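You operate a simulated robot arm through the tools that you are given. There is no shell and no other tool. Be economical: measure what you need, move in short steps, check, and stop when the job is done.

You run a simulated two-armed robot. Do the job below in one go: nothing can be reset, and whatever is moved stays where it is left.

JOB
Take the orange block on the top of the wooden bench and put it away on the shelf under the steel bench. Put the grease jar on the top of the wooden bench away on the wide shelf of the steel rack. Take the tin from the top of the wooden bench and put it on the back of the test bench. Fetch the pink tablet from the top of the wooden bench and set it on the red tape there. Turn the number two red handle to 4. Turn the number thirty-one grey switch to off. Put the 50 filter cartridge on top of the white cover. Open the meter lid. Do these in any order. Set down upright: grease jar, tin.

It is judged by the outcome, as a careful person would: the job done as asked, and still so three seconds after it is handed in. It fails if anything else is knocked over, pushed out of place, dropped, spilled or broken. A push-on lid holds only when it is set on centred and level and pressed home; a screw cap is set on level and turned clockwise until tight.

ROBOT AND FRAMES
Two 6-joint arms with two-finger parallel grippers on one trunk, on a base that drives. Base frame: it is fixed to the floor where the robot stands at the start and does not move with it; the origin is under the middle of the robot, x ahead of it, y to its left, z up. Units: m, rad, N and s.
The left shoulder is at the start at [-0.077, 0.177, 0.832], the right one opposite. With the tool pointing down near the work surface each hand reaches from about 0.34 to 0.74 m from the robot's upright axis, wherever it stands, measured 20 degrees to its own side. Places, roughly: back of the test bench (100x18 cm) [-2.58, 2, 0.9]; filter cartridge [-0.25, 1.75, 0.75]; grease jar [0.75, 0, 1]; meter lid [-0.3, 2, 1.5]; number thirty-one grey switch [0.7, -1.5, 1.3]; number two red handle [0.5, -0.7, 0.9]; orange block (6x3x2 cm) [0.7, -0.1, 0.9]; pink tablet (4x4x2 cm) [0.7, -0.3, 0.9]; red tape (6x6x2 cm) [0.7, 0.2, 0.9]; shelf under the steel bench [0.7, -1.2, 0.2]; tin [0.75, -0.25, 1]; white cover [-4.25, 0.5, 1]; wide shelf of the steel rack [-3.1, -6, 0.9]. Payload 1.57 kg a hand.
The tool frame of a hand sits at the grasp point between the pads (the TCP): z along the fingers, y along the line on which they close. The tips reach 0.03 m beyond it. Largest opening 0.08 m; finger width 0.017, thickness 0.012; the body of the gripper, 0.04 by 0.082 m, starts 0.08 m behind the TCP.
Orientation is that of the tool frame in the base frame, as a unit quaternion [x, y, z, w]. With the fingers straight down and closing along the base's y, the tool's x points along the base's -x, its y along +y and its z along -z.

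CONTROLS
- The arms move only by the tool servo_tool. It takes "left_deltas", "right_deltas" or both (then of equal length, played together; a hand with none holds still); each is a list of rows, each a list of 7 numbers: the turn, a rotation vector about the base's x, y, z in units of 6 degrees (1.0 is 6 degrees), then the shift along the base's x, y, z in units of 40 mm (1.0 is 40 mm), then the opening, from 0 (shut) to 1 (fully open). In form: [[wx, wy, wz, x, y, z, hand], ...]. A call has 1 to 20 rows; each row shifts and turns the commanded pose from where the row before left it. A call with a number of a shift or a turn outside -1 to 1 is refused whole. Rows are played at 5 a second. More than 0.05 m and 0.15 rad between two rows, or a gripper value outside its range, and nothing of the call is played. A pose out of reach is approached as far as the arm can. The call stops where the force on the tool passes 40 N (or 10 N more than at its start, if that is more) or the arm is blocked; 0.2 s more then pass. The fingers move at their own pace (about 0.072 m/s each) and stop on an object; they squeeze with about 43 N. The grip force told is the motor's: it shows also when the fingers shut on nothing. Time passes only in rows, and 0.2 s behind the last, so rows that do not move let the fingers close. It gives the time, the measured TCP pose, the force on the tool (base axes), the opening and the grip force at its end, in the units of the frame above (readings bear some noise), with the torque about the TCP (base axes, N m) and any sound that the robot's microphone picked up.
- Cameras (640 x 400 px; columns grow to the right, rows downward): "scene" is now at [0.0398, -0.0244, 1.5681]; the picture's right is [-0.26, -0.96, 0.00], its down [-0.63, 0.17, -0.76] and it looks along [0.73, -0.20, -0.65] (base axes); focal length 288 px, centre (320, 200). "left" rides on the left gripper at [0.072, 0.007, -0.122] in its tool frame; the picture's right is [-0.09, 1.00, 0.00], its down [-0.84, -0.08, -0.54] and it looks along [-0.54, -0.05, 0.84] (tool axes); focal length 238 px, centre (320, 200). "right" rides on the right gripper at [0.072, -0.007, -0.122] in its tool frame; the picture's right is [0.09, 1.00, 0.00], its down [-0.84, 0.08, -0.54] and it looks along [-0.54, 0.05, 0.84] (tool axes); focal length 238 px, centre (320, 200). There is no depth. A picture from a camera that has moved, and an enlarged one, comes with that camera's place and axes in the base frame and with its lens.
- capture(camera): a new picture of that camera. No time passes.
- raise_lower(by): slides the trunk up (or, below 0, down) by that many m; the arms and the scene camera ride with it, the base frame stays. It gives what a move gives, with no picture.
- base_move(legs): drives the robot by 1 to 6 legs, each [ahead, left, turn to the left] in m, m and rad, along the robot's own axes; the way and the turn of a leg run together, so that a leg with both is an arc; at most 1.5 m and 3.142 rad a leg. The arms and the cameras ride along, it lands a little off, and it stops where it bumps. It gives what a move gives.
- turn_head(pan, tilt): turns the head with the scene camera to pan (to the left, within 2.496 rad either way) and tilt (down, from -0.506 to 1.204), counted from straight ahead of the robot. It gives what a move gives.
- enlarge(camera, box): a new picture of the part [left, top, right, bottom] of that camera's present view, enlarged. No time passes.
- hand_in(): hands the job in; it is judged then, once.

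Go step by step. Nothing tells you exact positions but the pictures and the camera data: compare them with the known pose of the tool, close in by small moves and look again before you grip or let go. The budget is 196 turns and 176 pictures, counting those below and the enlarged ones. Unless the task says otherwise, let go and move clear before handing in, and close with one line.

The tools are called after ">>>" as a command line: name --argument value ..., lists and objects as JSON in quotes. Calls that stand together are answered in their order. servo_tool: Moves the arms, as the interface text tells. Its arguments: {"type":"object","properties":{"left_deltas":{"type":"array","items":{"type":"array","items":{"type":"number"}}},"right_deltas":{"type":"array","items":{"type":"array","items":{"type":"number"}}}},"required":[]} The other tools are called the same way: raise_lower (by) slides the trunk up or down; base_move (legs) drives the base; turn_head (pan, tilt) turns the head that bears the scene camera; capture (camera) takes a picture; enlarge (camera, box) takes an enlarged picture of a part of a camera's view; hand_in () hands the job in.

At the start:

```text
t: 0.0
left_position: [0.414, 0.0309, 1.1858]
left_ee_rot: [0.001, 1.0, 0.001, 0.0]
left_force: [0.8, -0.8, 0.0]
left_torque: [-0.04, -0.03, 0.0]
left_gripper_width: 0.0799
left_grip_force: 0.1
right_position: [0.3739, -0.4348, 1.1732]
right_ee_rot: [0.0, 1.0, 0.0, 0.0]
right_force: [-0.9, 0.4, 0.2]
right_torque: [-0.03, 0.03, 0.01]
right_gripper_width: 0.08
right_grip_force: 0.0
trunk travel left (down, up): [-0.275, 0.053]
robot x, y, heading: [-0.0041, 0.0011, 0.004]
head pan, tilt: [-0.265, 0.709]
```

scene: 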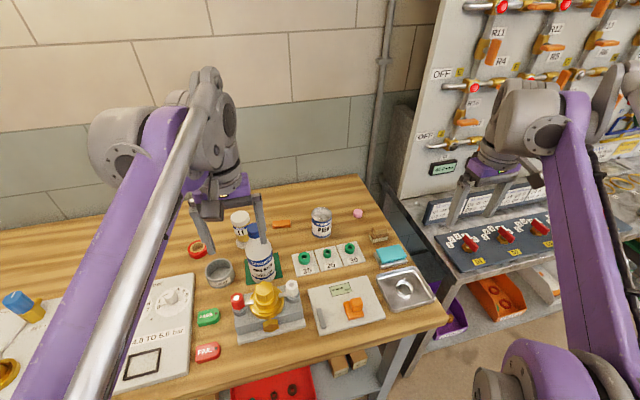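
right: 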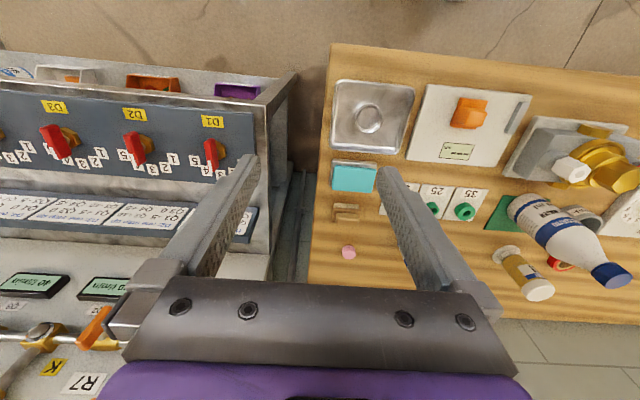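
left: 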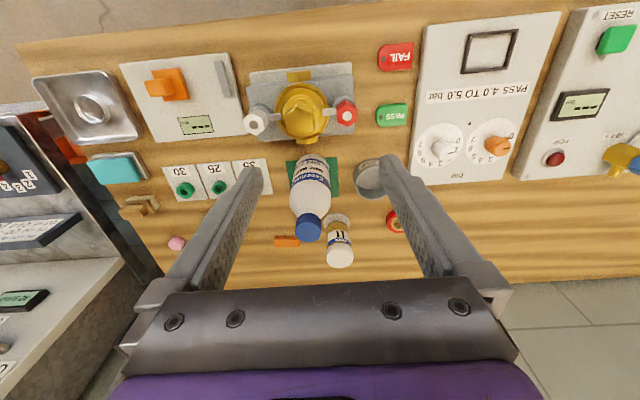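

I see the wooden bench ahead with the jar, the tin, the orange block and the pink tablet, and the steel bench with red handles to the right. I'll enlarge the view to tell things apart.

>>> enlarge --camera "scene" --box '[160, 180, 440, 355]'

>>> enlarge --camera "left" --box '[120, 130, 440, 330]'

>>> enlarge --camera "scene" --box '[400, 120, 640, 270]'

```text
2.29 times, centred on (300, 268) of scene
camera zoom: at [0.0398, -0.0244, 1.5681], right [-0.26, -0.96, 0.0], down [-0.63, 0.17, -0.76], along [0.73, -0.2, -0.65], focal length 658 px, centre (366, 46)
```

zoom: 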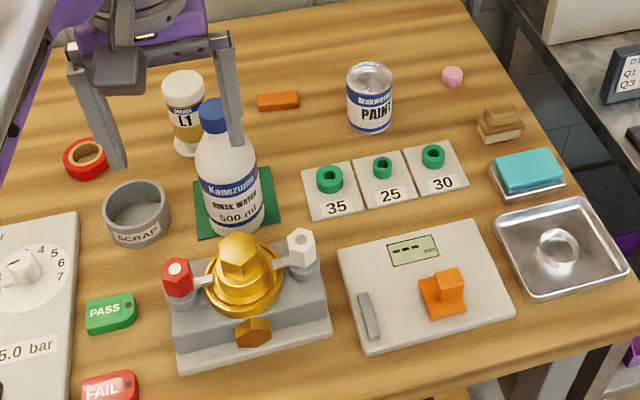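

```text
2.00 times, centred on (280, 230) of left
camera zoom: at [0.3408, 0.0369, 1.3071], right [0.09, 1.0, 0.0], down [0.84, -0.08, 0.54], along [0.54, -0.05, -0.84], focal length 477 px, centre (400, 140)
```

zoom: 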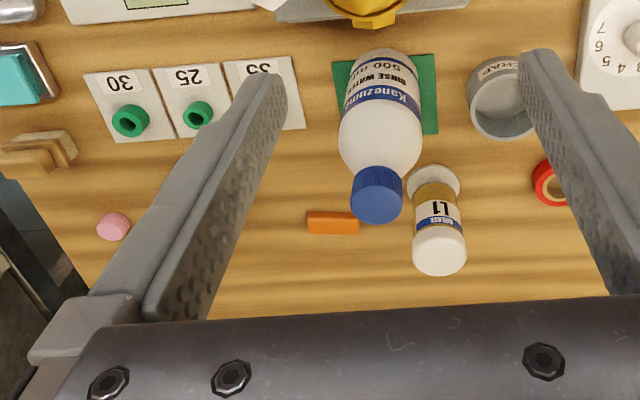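

```text
2.67 times, centred on (520, 195) of scene
camera zoom: at [0.0398, -0.0244, 1.5681], right [-0.26, -0.96, 0.0], down [-0.63, 0.17, -0.76], along [0.73, -0.2, -0.65], focal length 768 px, centre (-213, 213)
```

zoom: 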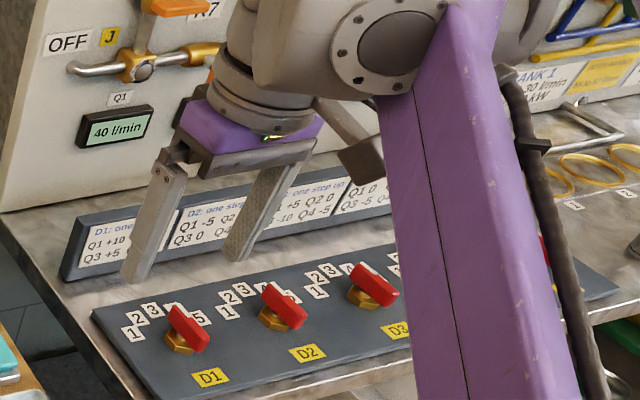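

The block is near (0.718,-0.078,0.887), the tablet near (0.708,-0.345), and the tape near (0.68,0.18). Next I survey the rest of the workplaces with the head.

>>> turn_head --pan 0 --tilt 1.204

>>> capture --camera "scene"

>>> turn_head --pan -1.1 --tilt 0.45

>>> capture --camera "scene"

>>> turn_head --pan 1.7 --tilt 0.3

>>> capture --camera "scene"

>>> turn_head --pan 2.49 --tilt 0.2

>>> capture --camera "scene"

>>> turn_head --pan -2.2 --tilt 0.2

>>> capture --camera "scene"

```text
t: 0.9
left_position: [0.4127, 0.0313, 1.1858]
left_ee_rot: [0.0, 1.0, 0.0, 0.0]
left_force: [0.6, -0.5, 0.6]
left_torque: [0.01, -0.02, 0.0]
left_gripper_width: 0.0801
left_grip_force: 0.0
right_position: [0.3736, -0.4337, 1.1718]
right_ee_rot: [0.0, 1.0, 0.0, 0.0]
right_force: [0.0, 0.3, 0.3]
right_torque: [0.02, 0.01, 0.02]
right_gripper_width: 0.0801
right_grip_force: 0.0
trunk travel left (down, up): [-0.275, 0.053]
robot x, y, heading: [-0.0016, 0.0007, 0.001]
head pan, tilt: [0.0, 1.201]
```

```text
169 pictures are left
camera scene: at [0.0141, -0.0022, 1.5329], right [0.0, -1.0, 0.0], down [-0.93, 0.0, -0.36], along [0.36, 0.0, -0.93], focal length 288 px, centre (320, 200)
```

scene: 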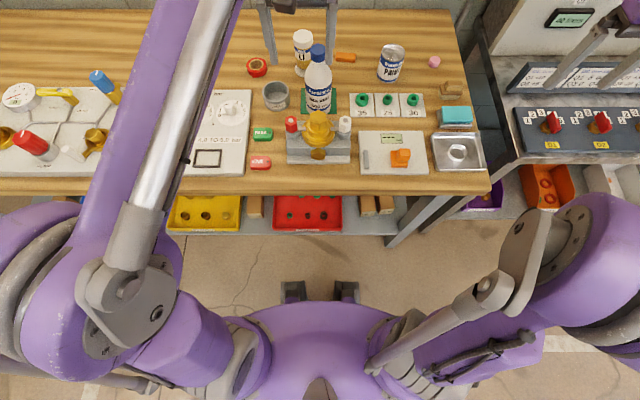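

```text
t: 2.3
left_position: [0.413, 0.0302, 1.1868]
left_ee_rot: [0.0, 1.0, 0.0, 0.0]
left_force: [-1.0, -0.7, 0.2]
left_torque: [-0.01, 0.01, -0.02]
left_gripper_width: 0.0798
left_grip_force: 0.0
right_position: [0.3739, -0.4338, 1.1708]
right_ee_rot: [0.0, 1.0, 0.0, -0.001]
right_force: [0.3, 0.5, 0.0]
right_torque: [-0.04, -0.01, 0.0]
right_gripper_width: 0.08
right_grip_force: 0.1
trunk travel left (down, up): [-0.275, 0.053]
robot x, y, heading: [0.0003, 0.0007, -0.0]
head pan, tilt: [-1.1, 0.45]
```

```text
168 pictures are left
camera scene: at [-0.0001, -0.0841, 1.5909], right [-0.89, -0.45, 0.0], down [-0.2, 0.39, -0.9], along [0.41, -0.8, -0.44], focal length 288 px, centre (320, 200)
```

scene: 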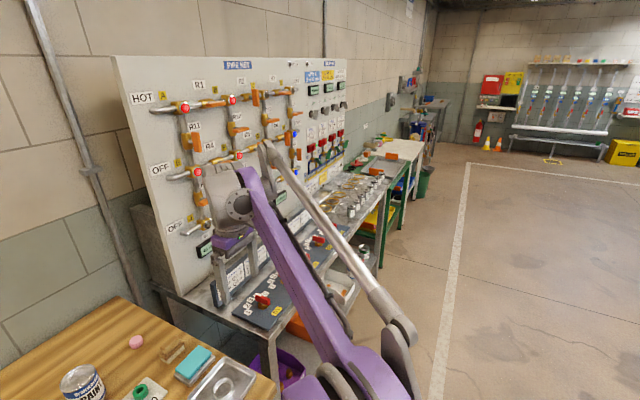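

```text
t: 4.7
left_position: [0.4122, 0.031, 1.1863]
left_ee_rot: [-0.001, 1.0, 0.001, 0.0]
left_force: [-0.2, 0.4, 0.3]
left_torque: [0.01, 0.02, -0.01]
left_gripper_width: 0.0798
left_grip_force: 0.2
right_position: [0.3738, -0.4348, 1.1702]
right_ee_rot: [-0.001, 1.0, 0.0, -0.001]
right_force: [0.5, -0.4, 0.1]
right_torque: [0.02, -0.02, -0.02]
right_gripper_width: 0.0801
right_grip_force: 0.0
trunk travel left (down, up): [-0.275, 0.053]
robot x, y, heading: [0.0015, -0.0007, -0.002]
head pan, tilt: [1.7, 0.3]
```

```text
167 pictures are left
camera scene: at [-0.0539, 0.0904, 1.6049], right [0.99, 0.13, 0.0], down [0.04, -0.29, -0.96], along [-0.12, 0.95, -0.3], focal length 288 px, centre (320, 200)
```

scene: 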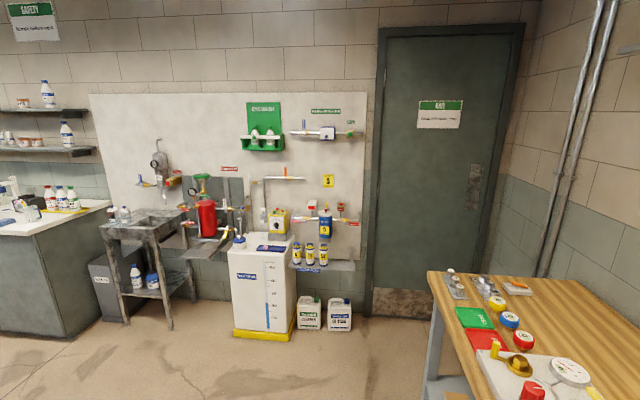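

```text
t: 5.9
left_position: [0.413, 0.0306, 1.1872]
left_ee_rot: [0.0, 1.0, 0.0, 0.0]
left_force: [0.5, -0.7, 0.1]
left_torque: [0.0, 0.02, 0.01]
left_gripper_width: 0.08
left_grip_force: 0.1
right_position: [0.3725, -0.4352, 1.1721]
right_ee_rot: [-0.001, 1.0, 0.001, 0.0]
right_force: [1.1, 1.0, -0.3]
right_torque: [0.02, -0.02, 0.0]
right_gripper_width: 0.0796
right_grip_force: 0.0
trunk travel left (down, up): [-0.275, 0.053]
robot x, y, heading: [0.0017, 0.0029, 0.003]
head pan, tilt: [2.491, 0.201]
```

```text
166 pictures are left
camera scene: at [-0.116, 0.0543, 1.6142], right [0.61, 0.8, 0.0], down [0.16, -0.12, -0.98], along [-0.78, 0.59, -0.2], focal length 288 px, centre (320, 200)
```

scene: 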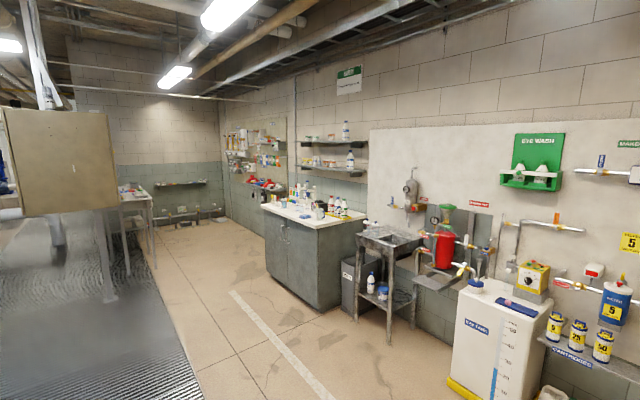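

```text
t: 9.6
left_position: [0.413, 0.031, 1.1861]
left_ee_rot: [0.001, 1.0, -0.001, 0.0]
left_force: [0.2, 0.5, 0.7]
left_torque: [-0.01, 0.04, -0.01]
left_gripper_width: 0.0799
left_grip_force: 0.1
right_position: [0.373, -0.4339, 1.1718]
right_ee_rot: [0.0, 1.0, 0.0, 0.0]
right_force: [-0.3, -0.3, 0.0]
right_torque: [0.0, -0.02, 0.03]
right_gripper_width: 0.0801
right_grip_force: 0.1
trunk travel left (down, up): [-0.275, 0.053]
robot x, y, heading: [0.0009, 0.0007, 0.002]
head pan, tilt: [-2.201, 0.201]
```

```text
165 pictures are left
camera scene: at [-0.0967, -0.0775, 1.6142], right [-0.81, 0.59, 0.0], down [0.12, 0.16, -0.98], along [-0.58, -0.79, -0.2], focal length 288 px, centre (320, 200)
```

scene: 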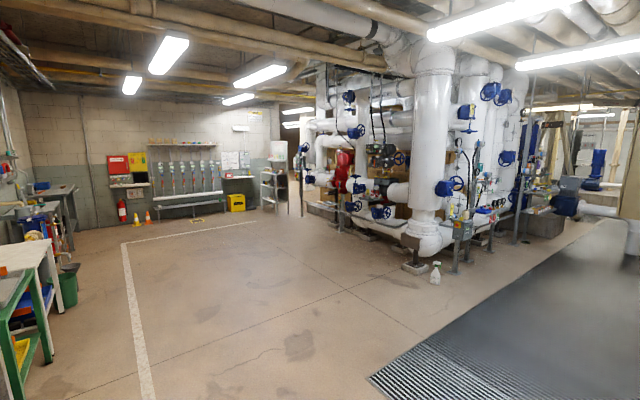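

The bench edge is at x≈0.30 and the robot's front at about 0.15, so I can creep forward a little. I shift a bit right and ahead to bring the tablet into the right hand's reach.

>>> base_move --legs '[[0.06, -0.1, 0]]'

>>> turn_head --pan -0.4 --tilt 0.8

>>> capture --camera "right"

>>> capture --camera "scene"

```text
t: 11.1
left_position: [0.472, -0.0688, 1.1869]
left_ee_rot: [0.0, 1.0, 0.0, -0.001]
left_force: [-0.2, 0.9, 0.2]
left_torque: [0.01, -0.03, -0.01]
left_gripper_width: 0.0804
left_grip_force: 0.1
right_position: [0.4338, -0.5353, 1.172]
right_ee_rot: [0.001, 1.0, 0.0, 0.001]
right_force: [0.7, 0.1, -0.1]
right_torque: [-0.01, -0.01, -0.01]
right_gripper_width: 0.0799
right_grip_force: 0.0
trunk travel left (down, up): [-0.275, 0.053]
robot x, y, heading: [0.0575, -0.1006, 0.001]
head pan, tilt: [-2.201, 0.201]
```

```text
t: 12.9
left_position: [0.4734, -0.069, 1.1869]
left_ee_rot: [0.0, 1.0, 0.0, 0.0]
left_force: [-0.8, -0.1, -0.6]
left_torque: [0.0, -0.02, 0.01]
left_gripper_width: 0.0801
left_grip_force: 0.1
right_position: [0.4324, -0.5338, 1.1716]
right_ee_rot: [0.0, 1.0, 0.0, -0.001]
right_force: [0.7, 0.6, -0.4]
right_torque: [0.01, -0.04, 0.03]
right_gripper_width: 0.08
right_grip_force: 0.1
trunk travel left (down, up): [-0.275, 0.053]
robot x, y, heading: [0.0588, -0.1028, -0.003]
head pan, tilt: [-0.4, 0.799]
```

```text
164 pictures are left
camera right: at [0.3614, -0.5404, 1.2942], right [-0.09, 1.0, 0.0], down [0.84, 0.08, 0.54], along [0.54, 0.05, -0.84], focal length 238 px, centre (320, 200)
```

right: 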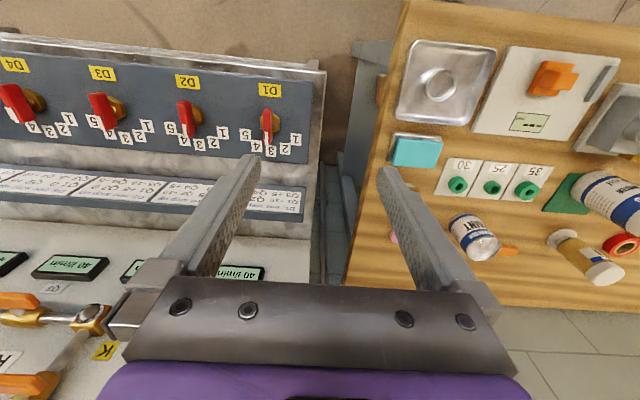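

```text
163 pictures are left
camera scene: at [0.0918, -0.1335, 1.5606], right [-0.39, -0.92, 0.0], down [-0.66, 0.28, -0.7], along [0.64, -0.27, -0.72], focal length 288 px, centre (320, 200)
```

scene: 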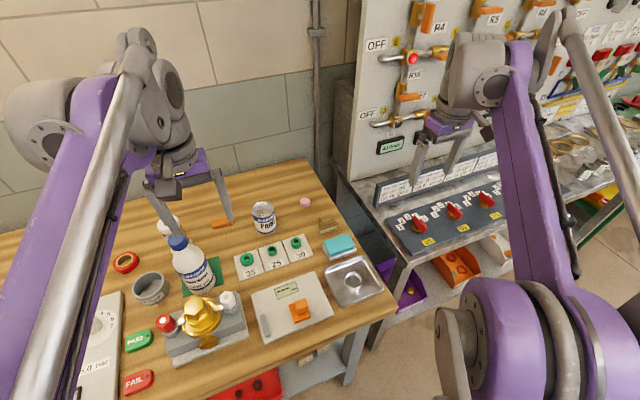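

Moving the right hand above the tablet, then I'll look with the wrist camera.

>>> servo_tool --right_deltas '[[0, 0, 0, 0.5, 0.9, 0, 1], [0, 0, 0, 0.8, 0.9, 0, 1], [0, 0, 0, 0.9, 0.9, 0, 1], [0, 0, 0, 0.95, 0.9, 0, 1], [0, 0, 0, 0.95, 0.6, 0, 1], [0, 0, 0, 0.95, 0.52, 0, 1], [0, 0, 0, 0.95, 0, -0.4, 1], [0, 0, 0, 0.9, 0, -0.9, 1], [0, 0, 0, 0, 0, -0.9, 1], [0, 0, 0, 0, 0, -0.8, 1]]'

>>> capture --camera "right"

>>> capture --camera "scene"

```text
refused: row 3 steps farther than a row can; nothing moved
```

```text
162 pictures are left
camera right: at [0.3614, -0.5404, 1.2942], right [-0.09, 1.0, 0.0], down [0.84, 0.08, 0.54], along [0.54, 0.05, -0.84], focal length 238 px, centre (320, 200)
```

right: 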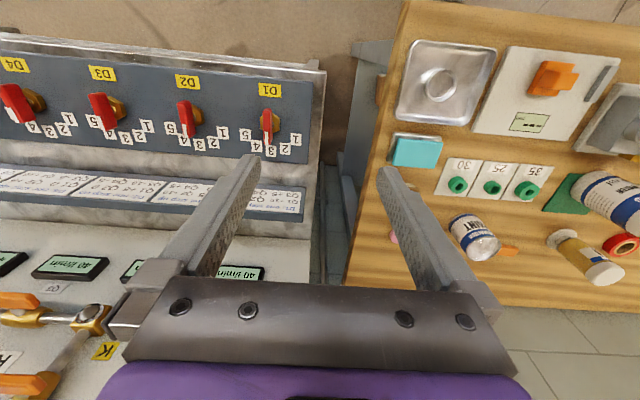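

```text
161 pictures are left
camera scene: at [0.0918, -0.1335, 1.5606], right [-0.39, -0.92, 0.0], down [-0.66, 0.28, -0.7], along [0.64, -0.27, -0.72], focal length 288 px, centre (320, 200)
```

scene: 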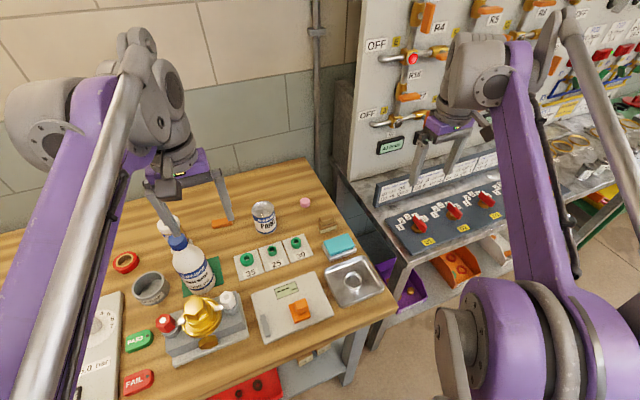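

The step was too long. I'll keep the combined row length under 0.05 m.

>>> servo_tool --right_deltas '[[0, 0, 0, 0.7, 0.9, 0, 1], [0, 0, 0, 0.7, 0.9, 0, 1], [0, 0, 0, 0.7, 0.9, 0, 1], [0, 0, 0, 0.8, 0.8, 0, 1], [0, 0, 0, 0.9, 0.6, 0, 1], [0, 0, 0, 0.95, 0.6, 0, 1], [0, 0, 0, 0.95, 0, -0.7, 1], [0, 0, 0, 0.9, 0, -0.7, 1], [0, 0, 0, 0.3, 0, -1, 1], [0, 0, 0, 0, 0, -1, 1]]'

>>> capture --camera "right"

>>> capture --camera "scene"

```text
t: 15.1
left_position: [0.4733, -0.0689, 1.1868]
left_ee_rot: [0.0, 1.0, 0.0, 0.0]
left_force: [-0.2, 0.3, 0.2]
left_torque: [-0.01, 0.0, -0.02]
left_gripper_width: 0.08
left_grip_force: 0.1
right_position: [0.6637, -0.3505, 1.0382]
right_ee_rot: [0.0, 1.0, 0.0, 0.0]
right_force: [0.4, 0.0, -0.9]
right_torque: [0.04, -0.01, 0.0]
right_gripper_width: 0.0798
right_grip_force: 0.1
right hand out of reach, approached as far as the arm can: row 6, 7, 8
trunk travel left (down, up): [-0.275, 0.053]
robot x, y, heading: [0.0591, -0.0989, 0.002]
head pan, tilt: [-0.4, 0.799]
```

```text
160 pictures are left
camera right: at [0.5919, -0.3566, 1.1595], right [-0.09, 1.0, 0.0], down [0.84, 0.08, 0.54], along [0.54, 0.05, -0.84], focal length 238 px, centre (320, 200)
```

right: 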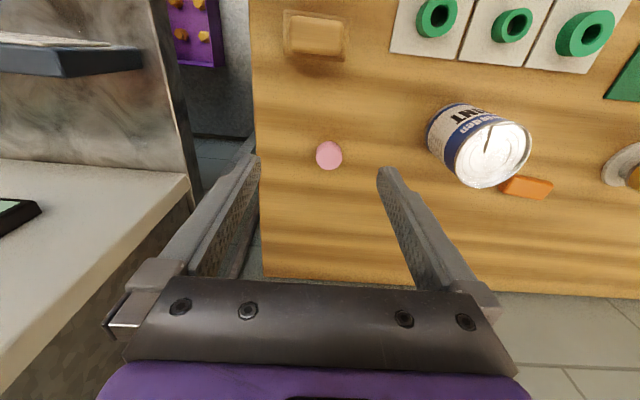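

```text
159 pictures are left
camera scene: at [0.092, -0.1338, 1.5605], right [-0.39, -0.92, 0.0], down [-0.66, 0.28, -0.7], along [0.64, -0.27, -0.72], focal length 288 px, centre (320, 200)
```

scene: 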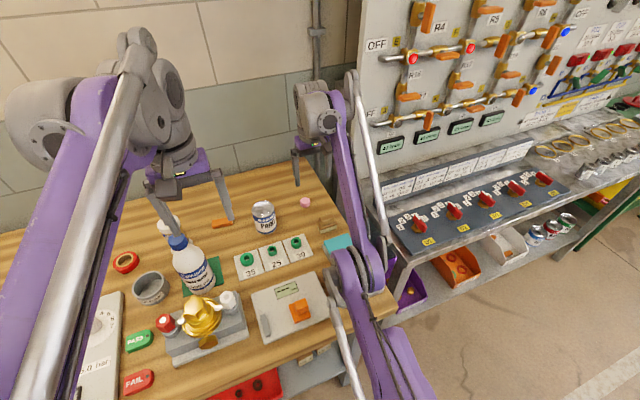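

The tablet reads near (0.704,-0.335). I'll descend straight and check where the arm settles.

>>> servo_tool --right_deltas '[[0, 0, 0, 0, 0, -0.5, 1], [0, 0, 0, 0, 0, -0.5, 1], [0, 0, 0, 0, 0, -0.5, 1]]'

>>> capture --camera "right"

```text
t: 15.9
left_position: [0.4727, -0.0679, 1.1871]
left_ee_rot: [0.0, 1.0, 0.0, 0.0]
left_force: [0.4, -0.5, 0.2]
left_torque: [-0.02, -0.02, -0.02]
left_gripper_width: 0.08
left_grip_force: 0.1
right_position: [0.6628, -0.3505, 0.978]
right_ee_rot: [0.0, 1.0, -0.001, 0.0]
right_force: [-0.1, -0.3, 0.8]
right_torque: [0.01, 0.01, -0.02]
right_gripper_width: 0.0804
right_grip_force: 0.0
trunk travel left (down, up): [-0.275, 0.053]
robot x, y, heading: [0.0586, -0.1029, 0.004]
head pan, tilt: [-0.4, 0.799]
```

```text
158 pictures are left
camera right: at [0.5924, -0.3561, 1.1002], right [-0.09, 1.0, 0.0], down [0.84, 0.08, 0.54], along [0.54, 0.05, -0.84], focal length 238 px, centre (320, 200)
```

right: 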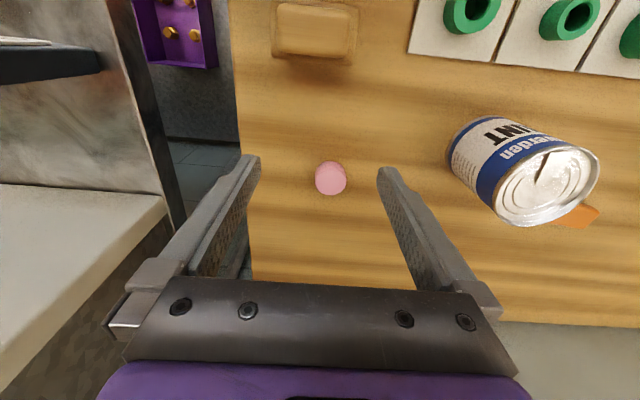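

Tablet at (0.704,-0.335). I move over it and lower to gripping height.

>>> servo_tool --right_deltas '[[0, 0, 0, 0.5, 0.4, -0.3, 1], [0, 0, 0, 0.53, 0, -0.35, 1], [0, 0, 0, 0, 0, -0.3, 1], [0, 0, 0, 0, 0, -0.3, 1], [0, 0, 0, 0, 0, 0, 1]]'

>>> capture --camera "right"

```text
t: 17.1
left_position: [0.4717, -0.0688, 1.1855]
left_ee_rot: [0.0, 1.0, 0.001, 0.0]
left_force: [0.4, -0.3, -0.4]
left_torque: [0.03, -0.03, -0.01]
left_gripper_width: 0.0801
left_grip_force: 0.0
right_position: [0.7063, -0.3347, 0.9275]
right_ee_rot: [0.0, 1.0, 0.001, 0.0]
right_force: [0.6, 0.1, -0.7]
right_torque: [0.01, 0.01, 0.01]
right_gripper_width: 0.0802
right_grip_force: 0.1
trunk travel left (down, up): [-0.275, 0.053]
robot x, y, heading: [0.06, -0.1005, 0.0]
head pan, tilt: [-0.4, 0.799]
```

```text
157 pictures are left
camera right: at [0.6342, -0.3407, 1.0503], right [-0.09, 1.0, 0.0], down [0.84, 0.08, 0.54], along [0.54, 0.05, -0.84], focal length 238 px, centre (320, 200)
```

right: 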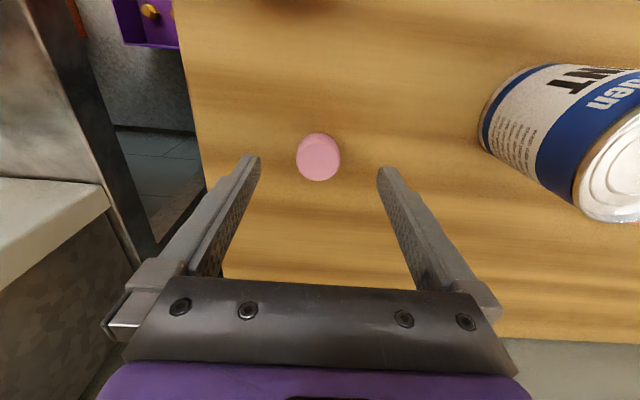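

Aligned. Lower a bit more, watching the force, and close.

>>> servo_tool --right_deltas '[[0, 0, 0, -0.05, 0, -0.2, 1], [0, 0, 0, 0, 0, -0.2, 1], [0, 0, 0, 0, 0, -0.1, 1], [0, 0, 0, 0, 0, 0, 1]]'

>>> capture --camera "right"

```text
t: 18.1
left_position: [0.4716, -0.0696, 1.1855]
left_ee_rot: [-0.001, 1.0, -0.001, 0.001]
left_force: [-0.1, 0.7, -0.3]
left_torque: [-0.01, 0.0, 0.0]
left_gripper_width: 0.08
left_grip_force: 0.0
right_position: [0.7133, -0.3352, 0.9141]
right_ee_rot: [-0.001, 1.0, 0.0, -0.001]
right_force: [-0.4, 0.7, -0.6]
right_torque: [-0.02, -0.02, 0.01]
right_gripper_width: 0.0802
right_grip_force: 0.2
right hand out of reach, approached as far as the arm can: row 1, 2
trunk travel left (down, up): [-0.275, 0.053]
robot x, y, heading: [0.058, -0.1006, 0.001]
head pan, tilt: [-0.4, 0.799]
```

```text
156 pictures are left
camera right: at [0.6427, -0.341, 1.0374], right [-0.09, 1.0, 0.0], down [0.84, 0.08, 0.54], along [0.54, 0.05, -0.84], focal length 238 px, centre (320, 200)
```

right: 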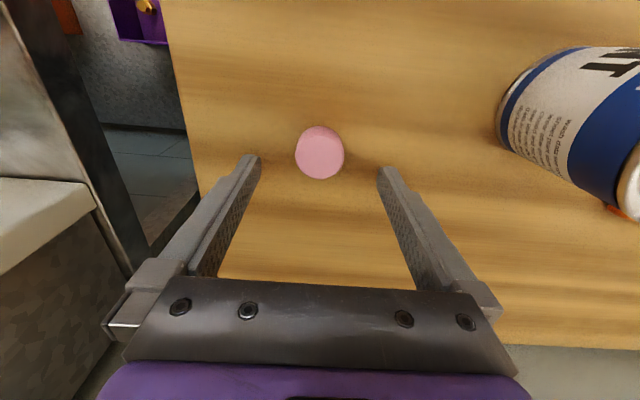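

The arm is at a lower limit here. I'll raise the hand slightly, lower the trunk, and check again.

>>> servo_tool --right_deltas '[[0, 0, 0, -0.1, 0, 0.7, 1], [0, 0, 0, -0.1, 0, 0.8, 1]]'

>>> raise_lower --by -0.06

>>> capture --camera "right"

```text
t: 18.7
left_position: [0.4716, -0.0677, 1.1865]
left_ee_rot: [0.0, 1.0, 0.001, -0.001]
left_force: [0.0, -0.1, -0.7]
left_torque: [-0.03, 0.0, -0.01]
left_gripper_width: 0.08
left_grip_force: 0.0
right_position: [0.7044, -0.3351, 0.9738]
right_ee_rot: [0.0, 1.0, 0.0, 0.001]
right_force: [-0.3, 1.2, 0.2]
right_torque: [0.0, 0.0, 0.01]
right_gripper_width: 0.08
right_grip_force: 0.1
trunk travel left (down, up): [-0.275, 0.053]
robot x, y, heading: [0.0605, -0.0989, 0.003]
head pan, tilt: [-0.4, 0.799]
```

```text
t: 19.7
left_position: [0.4717, -0.069, 1.1271]
left_ee_rot: [0.0, 1.0, 0.0, 0.0]
left_force: [-0.8, 0.0, 1.0]
left_torque: [-0.01, 0.03, 0.01]
left_gripper_width: 0.0803
left_grip_force: 0.0
right_position: [0.7042, -0.3355, 0.9142]
right_ee_rot: [0.0, 1.0, 0.0, 0.0]
right_force: [0.2, -0.5, 0.1]
right_torque: [-0.03, 0.02, 0.01]
right_gripper_width: 0.08
right_grip_force: 0.1
trunk travel left (down, up): [-0.215, 0.113]
robot x, y, heading: [0.0564, -0.102, -0.004]
head pan, tilt: [-0.4, 0.799]
```

```text
155 pictures are left
camera right: at [0.6328, -0.3411, 1.0364], right [-0.09, 1.0, 0.0], down [0.84, 0.08, 0.54], along [0.54, 0.05, -0.84], focal length 238 px, centre (320, 200)
```

right: 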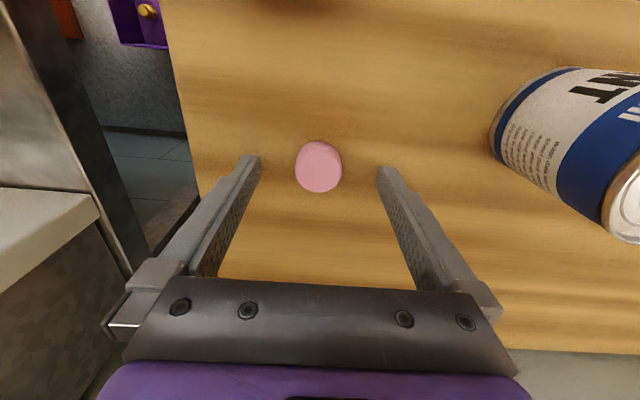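

Good. Lower 12 mm more and close on the tablet.

>>> servo_tool --right_deltas '[[0, 0, 0, -0.1, 0, -0.15, 1], [0, 0, 0, 0, 0, -0.15, 1], [0, 0, 0, 0, 0, 0, 1], [0, 0, 0, 0, 0, 0, 0], [0, 0, 0, 0, 0, 0, 0], [0, 0, 0, 0, 0, 0, 0], [0, 0, 0, 0, 0, 0, 0]]'

>>> capture --camera "right"

```text
t: 20.2
left_position: [0.4714, -0.0697, 1.1274]
left_ee_rot: [-0.001, 1.0, 0.0, 0.0]
left_force: [-0.1, -0.8, -0.5]
left_torque: [0.02, -0.03, 0.0]
left_gripper_width: 0.08
left_grip_force: 0.1
right_position: [0.7018, -0.3352, 0.911]
right_ee_rot: [0.0, 1.0, 0.0, 0.006]
right_force: [2.9, -0.1, 8.3]
right_torque: [-0.05, 0.0, -0.13]
right_gripper_width: 0.0803
right_grip_force: 0.1
trunk travel left (down, up): [-0.215, 0.113]
robot x, y, heading: [0.0588, -0.0987, 0.003]
head pan, tilt: [-0.4, 0.799]
stopped in row 2 (right hand): the force on the tool passed its limit at 50 N (the readings are from after the stop); the commanded pose is now the measured one
```

```text
154 pictures are left
camera right: at [0.6294, -0.341, 1.032], right [-0.09, 1.0, 0.0], down [0.83, 0.08, 0.55], along [0.55, 0.05, -0.83], focal length 238 px, centre (320, 200)
```

right: 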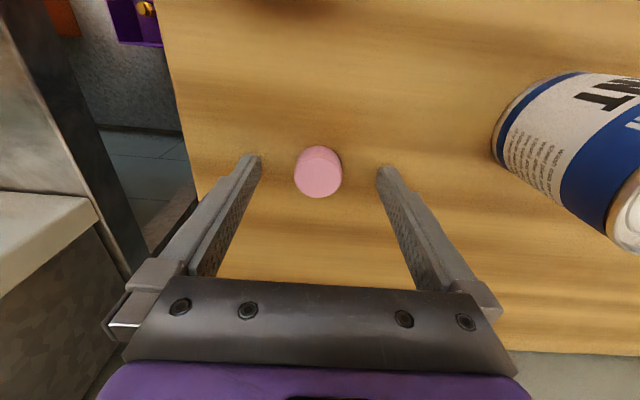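

The tips touched the table, so its top is at z≈0.88. I'll raise 3 mm and close.

>>> servo_tool --right_deltas '[[0, 0, 0, 0, 0, 0.08, 1], [0, 0, 0, 0, 0, 0, 0], [0, 0, 0, 0, 0, 0, 0], [0, 0, 0, 0, 0, 0, 0], [0, 0, 0, 0, 0, 0, 0], [0, 0, 0, 0, 0, 0, 0]]'

>>> capture --camera "right"

```text
t: 21.6
left_position: [0.4722, -0.0696, 1.1265]
left_ee_rot: [-0.001, 1.0, 0.0, -0.001]
left_force: [-0.3, 0.2, 0.2]
left_torque: [-0.01, -0.01, -0.02]
left_gripper_width: 0.0799
left_grip_force: 0.1
right_position: [0.7021, -0.3339, 0.9123]
right_ee_rot: [0.0, 1.0, 0.0, 0.004]
right_force: [0.3, 0.1, 0.1]
right_torque: [0.0, 0.02, -0.04]
right_gripper_width: 0.0275
right_grip_force: 38.2
trunk travel left (down, up): [-0.215, 0.113]
robot x, y, heading: [0.0611, -0.1003, 0.0]
head pan, tilt: [-0.4, 0.799]
```

```text
153 pictures are left
camera right: at [0.6299, -0.3412, 1.0344], right [-0.09, 1.0, 0.0], down [0.83, 0.08, 0.55], along [0.55, 0.05, -0.84], focal length 238 px, centre (320, 200)
```

right: 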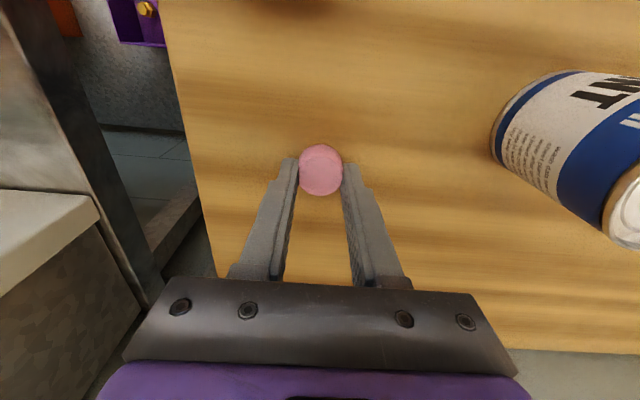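

Gripped at 27.5 mm. Lift, retract, and raise the left hand too before driving left.

>>> servo_tool --right_deltas '[[0, 0, 0, 0, 0, 1, 0], [0, 0, 0, -0.5, 0, 1, 0], [0, 0, 0, -0.9, 0, 0.8, 0], [0, 0, 0, -0.9, 0, 0.8, 0], [0, 0, 0, -0.9, 0, 0.8, 0], [0, 0, 0, -0.9, 0, 0.8, 0], [0, 0, 0, -0.9, 0, 0.8, 0], [0, 0, 0, -0.9, 0, 0, 0]]' --left_deltas '[[0, 0, 0, 0, 0, 0.5, 1], [0, 0, 0, 0, 0, 0.5, 1], [0, 0, 0, 0, 0, 0.5, 1], [0, 0, 0, 0, 0, 0.5, 1], [0, 0, 0, 0, 0, 0, 1], [0, 0, 0, 0, 0, 0, 1], [0, 0, 0, 0, 0, 0, 1], [0, 0, 0, 0, 0, 0, 1]]'

>>> base_move --legs '[[0, 0.5, 0]]'

>>> turn_head --pan -0.3 --tilt 0.8

>>> capture --camera "scene"

>>> capture --camera "right"

```text
t: 23.4
left_position: [0.4726, -0.0678, 1.2065]
left_ee_rot: [0.0, 1.0, 0.0, 0.0]
left_force: [-0.3, 0.0, 0.7]
left_torque: [-0.01, -0.01, 0.0]
left_gripper_width: 0.0801
left_grip_force: 0.1
right_position: [0.5173, -0.3409, 1.192]
right_ee_rot: [0.001, 1.0, 0.001, 0.005]
right_force: [-0.2, -0.2, 0.1]
right_torque: [0.03, -0.02, 0.0]
right_gripper_width: 0.0
right_grip_force: 21.4
right hand out of reach, approached as far as the arm can: row 1, 4, 5, 6, 7, 8
trunk travel left (down, up): [-0.215, 0.113]
robot x, y, heading: [0.0614, -0.1018, 0.0]
head pan, tilt: [-0.4, 0.799]
```

```text
t: 28.3
left_position: [0.4721, 0.4337, 1.2057]
left_ee_rot: [-0.001, 1.0, 0.0, 0.0]
left_force: [-0.6, -0.2, 0.2]
left_torque: [0.0, -0.01, 0.0]
left_gripper_width: 0.0801
left_grip_force: 0.1
right_position: [0.5184, 0.1609, 1.1913]
right_ee_rot: [0.001, 1.0, 0.0, 0.004]
right_force: [-0.1, 0.0, -0.5]
right_torque: [-0.04, 0.0, -0.01]
right_gripper_width: 0.0
right_grip_force: 21.3
trunk travel left (down, up): [-0.215, 0.113]
robot x, y, heading: [0.064, 0.4019, 0.002]
head pan, tilt: [-0.4, 0.799]
```

```text
t: 29.0
left_position: [0.4716, 0.4335, 1.2048]
left_ee_rot: [-0.001, 1.0, 0.0, 0.0]
left_force: [-0.5, 0.1, 0.2]
left_torque: [0.0, 0.01, 0.0]
left_gripper_width: 0.0802
left_grip_force: 0.0
right_position: [0.5176, 0.161, 1.1911]
right_ee_rot: [0.001, 1.0, 0.0, 0.003]
right_force: [0.1, 0.2, 0.3]
right_torque: [0.02, 0.01, 0.0]
right_gripper_width: 0.0
right_grip_force: 20.9
trunk travel left (down, up): [-0.215, 0.113]
robot x, y, heading: [0.0594, 0.4027, 0.001]
head pan, tilt: [-0.3, 0.799]
```

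```text
152 pictures are left
camera scene: at [0.0963, 0.3758, 1.4985], right [-0.3, -0.96, 0.0], down [-0.68, 0.21, -0.7], along [0.67, -0.21, -0.72], focal length 288 px, centre (320, 200)
```

scene: 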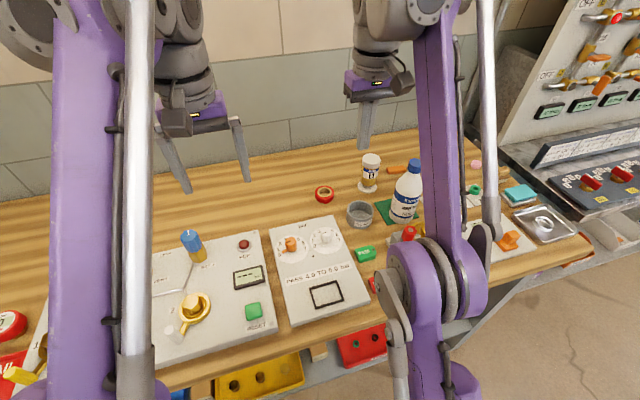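

```text
151 pictures are left
camera right: at [0.4456, 0.1548, 1.3135], right [-0.09, 1.0, 0.0], down [0.83, 0.08, 0.55], along [0.55, 0.05, -0.84], focal length 238 px, centre (320, 200)
```

right: 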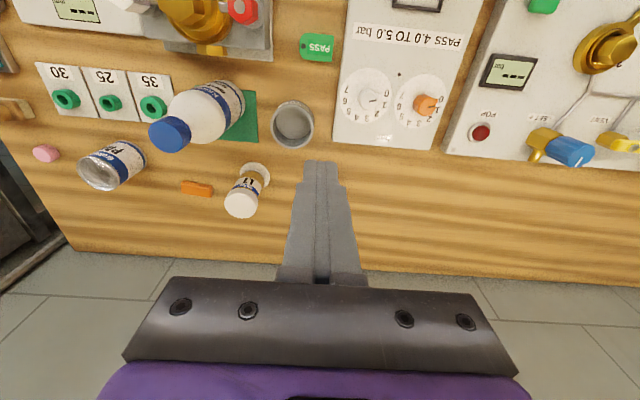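

The tablet slipped out during the fast lift; it still lies on the bench. I'll go back and re-grip it, lifting slowly.

>>> base_move --legs '[[0.02, -0.5, 0]]'

>>> servo_tool --right_deltas '[[0, 0, 0, 0.5, 0, -0.9, 1], [0, 0, 0, 0.5, 0, -0.9, 1], [0, 0, 0, 0.5, 0, -0.9, 1], [0, 0, 0, 0.5, 0, -0.9, 1], [0, 0, 0, 0.5, 0, -0.9, 1], [0, 0, 0, 0.5, 0, 0, 1], [0, 0, 0, 0, 0, 0, 1]]'

>>> capture --camera "right"

```text
t: 33.8
left_position: [0.4922, -0.0649, 1.2052]
left_ee_rot: [-0.001, 1.0, -0.001, 0.0]
left_force: [0.0, 0.2, 0.1]
left_torque: [-0.01, 0.0, -0.01]
left_gripper_width: 0.0801
left_grip_force: 0.1
right_position: [0.5381, -0.3368, 1.1907]
right_ee_rot: [0.0, 1.0, 0.0, 0.003]
right_force: [0.4, 0.0, -0.1]
right_torque: [-0.01, -0.02, -0.02]
right_gripper_width: 0.0001
right_grip_force: 21.5
trunk travel left (down, up): [-0.215, 0.113]
robot x, y, heading: [0.0811, -0.0975, 0.004]
head pan, tilt: [-0.3, 0.799]
```

```text
t: 35.4
left_position: [0.4925, -0.0648, 1.2064]
left_ee_rot: [0.0, 1.0, 0.0, 0.0]
left_force: [0.9, -0.4, 0.4]
left_torque: [0.0, 0.03, -0.03]
left_gripper_width: 0.0799
left_grip_force: 0.1
right_position: [0.6704, -0.3376, 1.0202]
right_ee_rot: [0.0, 1.0, 0.0, 0.004]
right_force: [1.0, 1.2, 0.9]
right_torque: [-0.03, 0.04, 0.0]
right_gripper_width: 0.0797
right_grip_force: 0.1
right hand out of reach, approached as far as the arm can: row 1, 2
trunk travel left (down, up): [-0.215, 0.113]
robot x, y, heading: [0.079, -0.0939, 0.0]
head pan, tilt: [-0.3, 0.799]
```

```text
150 pictures are left
camera right: at [0.5979, -0.3443, 1.1421], right [-0.09, 1.0, 0.0], down [0.83, 0.08, 0.55], along [0.55, 0.05, -0.84], focal length 238 px, centre (320, 200)
```

right: 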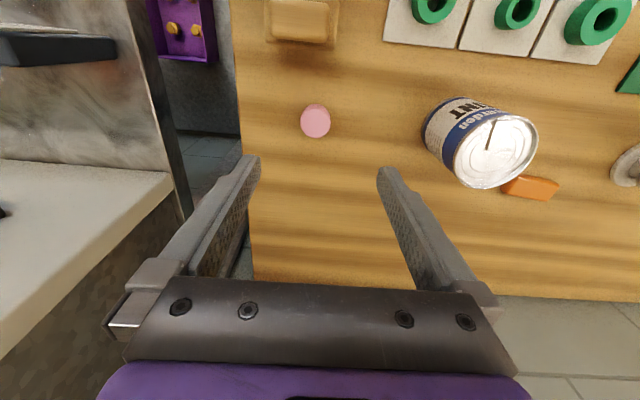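

The tablet is now at about (0.663,-0.343). I descend on it again.

>>> servo_tool --right_deltas '[[0, 0, 0, -0.2, -0.1, -0.7, 1], [0, 0, 0, 0, 0, -0.7, 1], [0, 0, 0, 0, 0, -0.6, 1], [0, 0, 0, 0, 0, -0.3, 1], [0, 0, 0, 0, 0, -0.25, 1], [0, 0, 0, 0, 0, 0, 1]]'

>>> capture --camera "right"

```text
t: 37.0
left_position: [0.4924, -0.0618, 1.2034]
left_ee_rot: [0.0, 1.0, -0.001, 0.0]
left_force: [-0.5, -0.5, -0.2]
left_torque: [0.01, 0.0, 0.05]
left_gripper_width: 0.08
left_grip_force: 0.1
right_position: [0.6617, -0.3426, 0.9457]
right_ee_rot: [0.002, 1.0, -0.001, 0.004]
right_force: [-0.1, 0.2, 0.7]
right_torque: [0.05, 0.01, 0.03]
right_gripper_width: 0.08
right_grip_force: 0.0
trunk travel left (down, up): [-0.215, 0.113]
robot x, y, heading: [0.0788, -0.0956, 0.001]
head pan, tilt: [-0.3, 0.799]
stopped in row 6 (right hand): the arm was blocked; the commanded pose is now the measured one
```

```text
149 pictures are left
camera right: at [0.5894, -0.3479, 1.0679], right [-0.09, 1.0, 0.0], down [0.83, 0.07, 0.55], along [0.55, 0.04, -0.84], focal length 238 px, centre (320, 200)
```

right: 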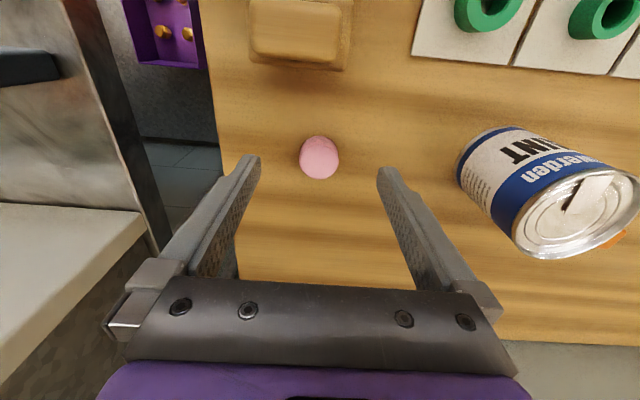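

Something blocked the arm above the table; I look at where the right arm is touching.

>>> turn_head --pan -0.5 --tilt 1.1

>>> capture --camera "scene"

```text
t: 37.8
left_position: [0.4928, -0.0622, 1.2056]
left_ee_rot: [0.0, 1.0, -0.001, 0.002]
left_force: [-0.3, -0.2, -0.8]
left_torque: [0.01, -0.02, 0.01]
left_gripper_width: 0.08
left_grip_force: 0.1
right_position: [0.6628, -0.3417, 0.9464]
right_ee_rot: [0.002, 1.0, -0.001, 0.004]
right_force: [0.3, -0.4, 0.4]
right_torque: [0.0, 0.01, 0.02]
right_gripper_width: 0.0798
right_grip_force: 0.0
trunk travel left (down, up): [-0.215, 0.113]
robot x, y, heading: [0.0805, -0.0951, -0.002]
head pan, tilt: [-0.499, 1.1]
```

```text
148 pictures are left
camera scene: at [0.0941, -0.1257, 1.4767], right [-0.48, -0.88, 0.0], down [-0.78, 0.42, -0.46], along [0.4, -0.22, -0.89], focal length 288 px, centre (320, 200)
```

scene: 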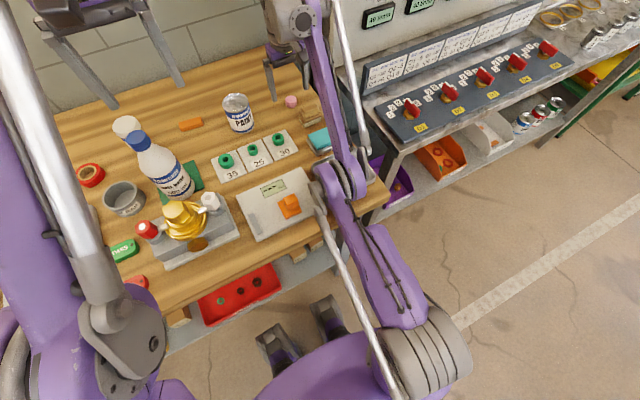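

The elbow is pressing low near the tray because I stand too close with the trunk lowered. I'll lift, back off, and reach from further away so the elbow stays higher.

>>> servo_tool --right_deltas '[[0, 0, 0, 0, 0, 0.5, 1], [0, 0, 0, 0, 0, 0.5, 1], [0, 0, 0, 0, 0, 0.5, 1], [0, 0, 0, 0, 0, 0.5, 1]]'

>>> base_move --legs '[[-0.07, 0.0, 0]]'

>>> servo_tool --right_deltas '[[0, 0, 0, 0.5, 0, -0.2, 1], [0, 0, 0, 0.5, 0, -0.2, 1], [0, 0, 0, 0.5, 0, -0.3, 1], [0, 0, 0, 0.2, 0, -0.3, 1], [0, 0, 0, 0, 0, 0, 1]]'

>>> capture --camera "right"

>>> capture --camera "scene"

```text
t: 38.8
left_position: [0.4941, -0.0646, 1.205]
left_ee_rot: [0.001, 1.0, 0.001, 0.0]
left_force: [-1.1, 0.2, -0.3]
left_torque: [0.01, -0.03, -0.03]
left_gripper_width: 0.08
left_grip_force: 0.1
right_position: [0.6631, -0.3441, 1.0242]
right_ee_rot: [0.002, 1.0, -0.001, 0.004]
right_force: [-0.4, 0.1, 0.0]
right_torque: [0.02, -0.01, -0.01]
right_gripper_width: 0.0803
right_grip_force: 0.0
trunk travel left (down, up): [-0.215, 0.113]
robot x, y, heading: [0.0845, -0.1008, -0.004]
head pan, tilt: [-0.499, 1.1]
```

```text
t: 39.9
left_position: [0.4232, -0.0644, 1.2054]
left_ee_rot: [0.0, 1.0, 0.0, 0.001]
left_force: [-0.1, 0.2, 0.4]
left_torque: [0.02, -0.02, 0.01]
left_gripper_width: 0.0796
left_grip_force: 0.0
right_position: [0.5918, -0.3439, 1.0246]
right_ee_rot: [0.003, 1.0, 0.0, 0.004]
right_force: [0.1, 0.0, 0.1]
right_torque: [0.0, -0.03, 0.0]
right_gripper_width: 0.0799
right_grip_force: 0.2
trunk travel left (down, up): [-0.215, 0.113]
robot x, y, heading: [0.0082, -0.0999, -0.002]
head pan, tilt: [-0.499, 1.1]
```

```text
t: 41.0
left_position: [0.4237, -0.0641, 1.2059]
left_ee_rot: [0.0, 1.0, 0.0, 0.0]
left_force: [0.5, 0.1, 0.2]
left_torque: [0.05, 0.03, -0.03]
left_gripper_width: 0.0799
left_grip_force: 0.1
right_position: [0.629, -0.3422, 0.9849]
right_ee_rot: [0.003, 1.0, 0.001, 0.004]
right_force: [-0.6, 0.2, -0.1]
right_torque: [0.01, -0.04, 0.0]
right_gripper_width: 0.0801
right_grip_force: 0.1
right hand out of reach, approached as far as the arm can: row 2, 3
trunk travel left (down, up): [-0.215, 0.113]
robot x, y, heading: [0.0112, -0.0968, -0.001]
head pan, tilt: [-0.499, 1.1]
```

```text
147 pictures are left
camera right: at [0.5561, -0.3482, 1.1064], right [-0.09, 1.0, 0.0], down [0.83, 0.07, 0.55], along [0.55, 0.05, -0.84], focal length 238 px, centre (320, 200)
```

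right: 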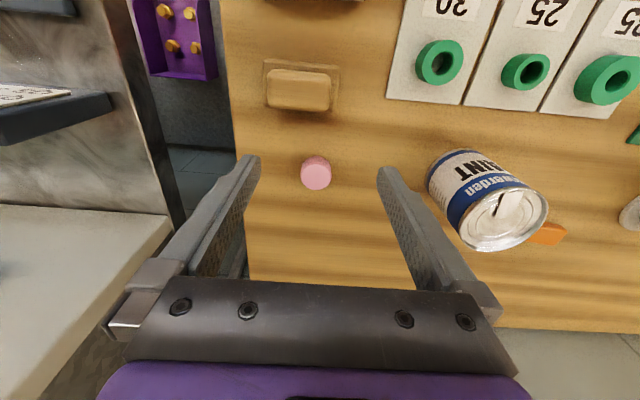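

```text
146 pictures are left
camera scene: at [0.0262, -0.1286, 1.4767], right [-0.48, -0.88, 0.0], down [-0.78, 0.43, -0.45], along [0.4, -0.22, -0.89], focal length 288 px, centre (320, 200)
```

scene: 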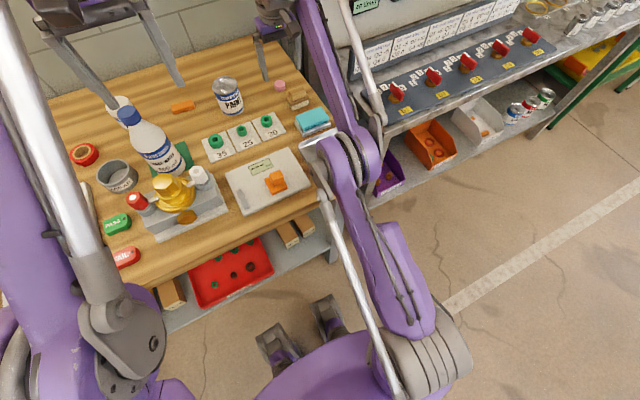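

The tray is visible under the arm. Raising the trunk gives more reach and elbow clearance, so I go back to the original height and move slightly ahead.

>>> raise_lower --by 0.06

>>> base_move --legs '[[0.035, 0.0, 0]]'

>>> servo_tool --right_deltas '[[0, 0, 0, 0, 0, -0.6, 1], [0, 0, 0, 0, 0, -0.6, 1], [0, 0, 0, 0, 0, -0.6, 1], [0, 0, 0, 0, 0, -0.6, 1], [0, 0, 0, 0, 0, 0, 1]]'

>>> capture --camera "right"

>>> capture --camera "scene"

```text
t: 42.0
left_position: [0.4232, -0.0654, 1.266]
left_ee_rot: [0.0, 1.0, 0.0, 0.0]
left_force: [-1.0, -0.4, 1.0]
left_torque: [0.0, -0.01, 0.04]
left_gripper_width: 0.0802
left_grip_force: 0.1
right_position: [0.6291, -0.3422, 1.0465]
right_ee_rot: [0.002, 1.0, 0.0, 0.003]
right_force: [-0.1, -1.5, -0.2]
right_torque: [-0.01, -0.01, 0.0]
right_gripper_width: 0.0798
right_grip_force: 0.0
trunk travel left (down, up): [-0.275, 0.053]
robot x, y, heading: [0.0107, -0.098, -0.003]
head pan, tilt: [-0.499, 1.1]
```

```text
t: 42.9
left_position: [0.4577, -0.0642, 1.2664]
left_ee_rot: [0.001, 1.0, 0.0, 0.0]
left_force: [0.8, -0.2, 0.1]
left_torque: [0.0, -0.01, -0.02]
left_gripper_width: 0.08
left_grip_force: 0.1
right_position: [0.6645, -0.3425, 1.047]
right_ee_rot: [0.002, 1.0, 0.001, 0.004]
right_force: [0.4, 0.0, 0.4]
right_torque: [0.04, -0.03, 0.04]
right_gripper_width: 0.0799
right_grip_force: 0.1
trunk travel left (down, up): [-0.275, 0.053]
robot x, y, heading: [0.0479, -0.096, -0.001]
head pan, tilt: [-0.499, 1.1]
```

```text
t: 44.1
left_position: [0.458, -0.065, 1.2659]
left_ee_rot: [0.0, 1.0, 0.0, 0.0]
left_force: [-0.4, 0.1, -0.7]
left_torque: [0.01, 0.01, 0.0]
left_gripper_width: 0.08
left_grip_force: 0.1
right_position: [0.6644, -0.3435, 0.951]
right_ee_rot: [0.003, 1.0, 0.001, 0.003]
right_force: [-0.1, 0.0, -0.4]
right_torque: [0.02, 0.0, -0.01]
right_gripper_width: 0.0797
right_grip_force: 0.1
trunk travel left (down, up): [-0.275, 0.053]
robot x, y, heading: [0.0492, -0.0994, 0.002]
head pan, tilt: [-0.499, 1.1]
```

```text
145 pictures are left
camera right: at [0.592, -0.3487, 1.0724], right [-0.09, 1.0, 0.0], down [0.83, 0.07, 0.55], along [0.55, 0.05, -0.84], focal length 238 px, centre (320, 200)
```

right: 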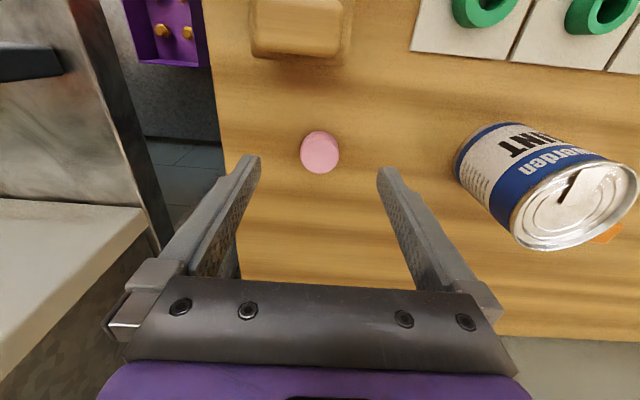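

```text
144 pictures are left
camera scene: at [0.0588, -0.1286, 1.5388], right [-0.48, -0.88, 0.0], down [-0.78, 0.43, -0.45], along [0.4, -0.22, -0.89], focal length 288 px, centre (320, 200)
```

scene: 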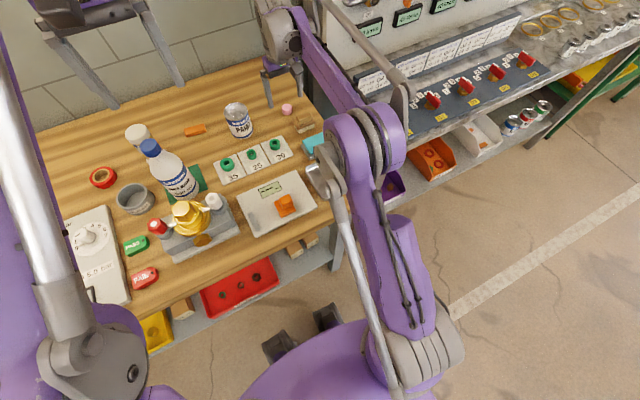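

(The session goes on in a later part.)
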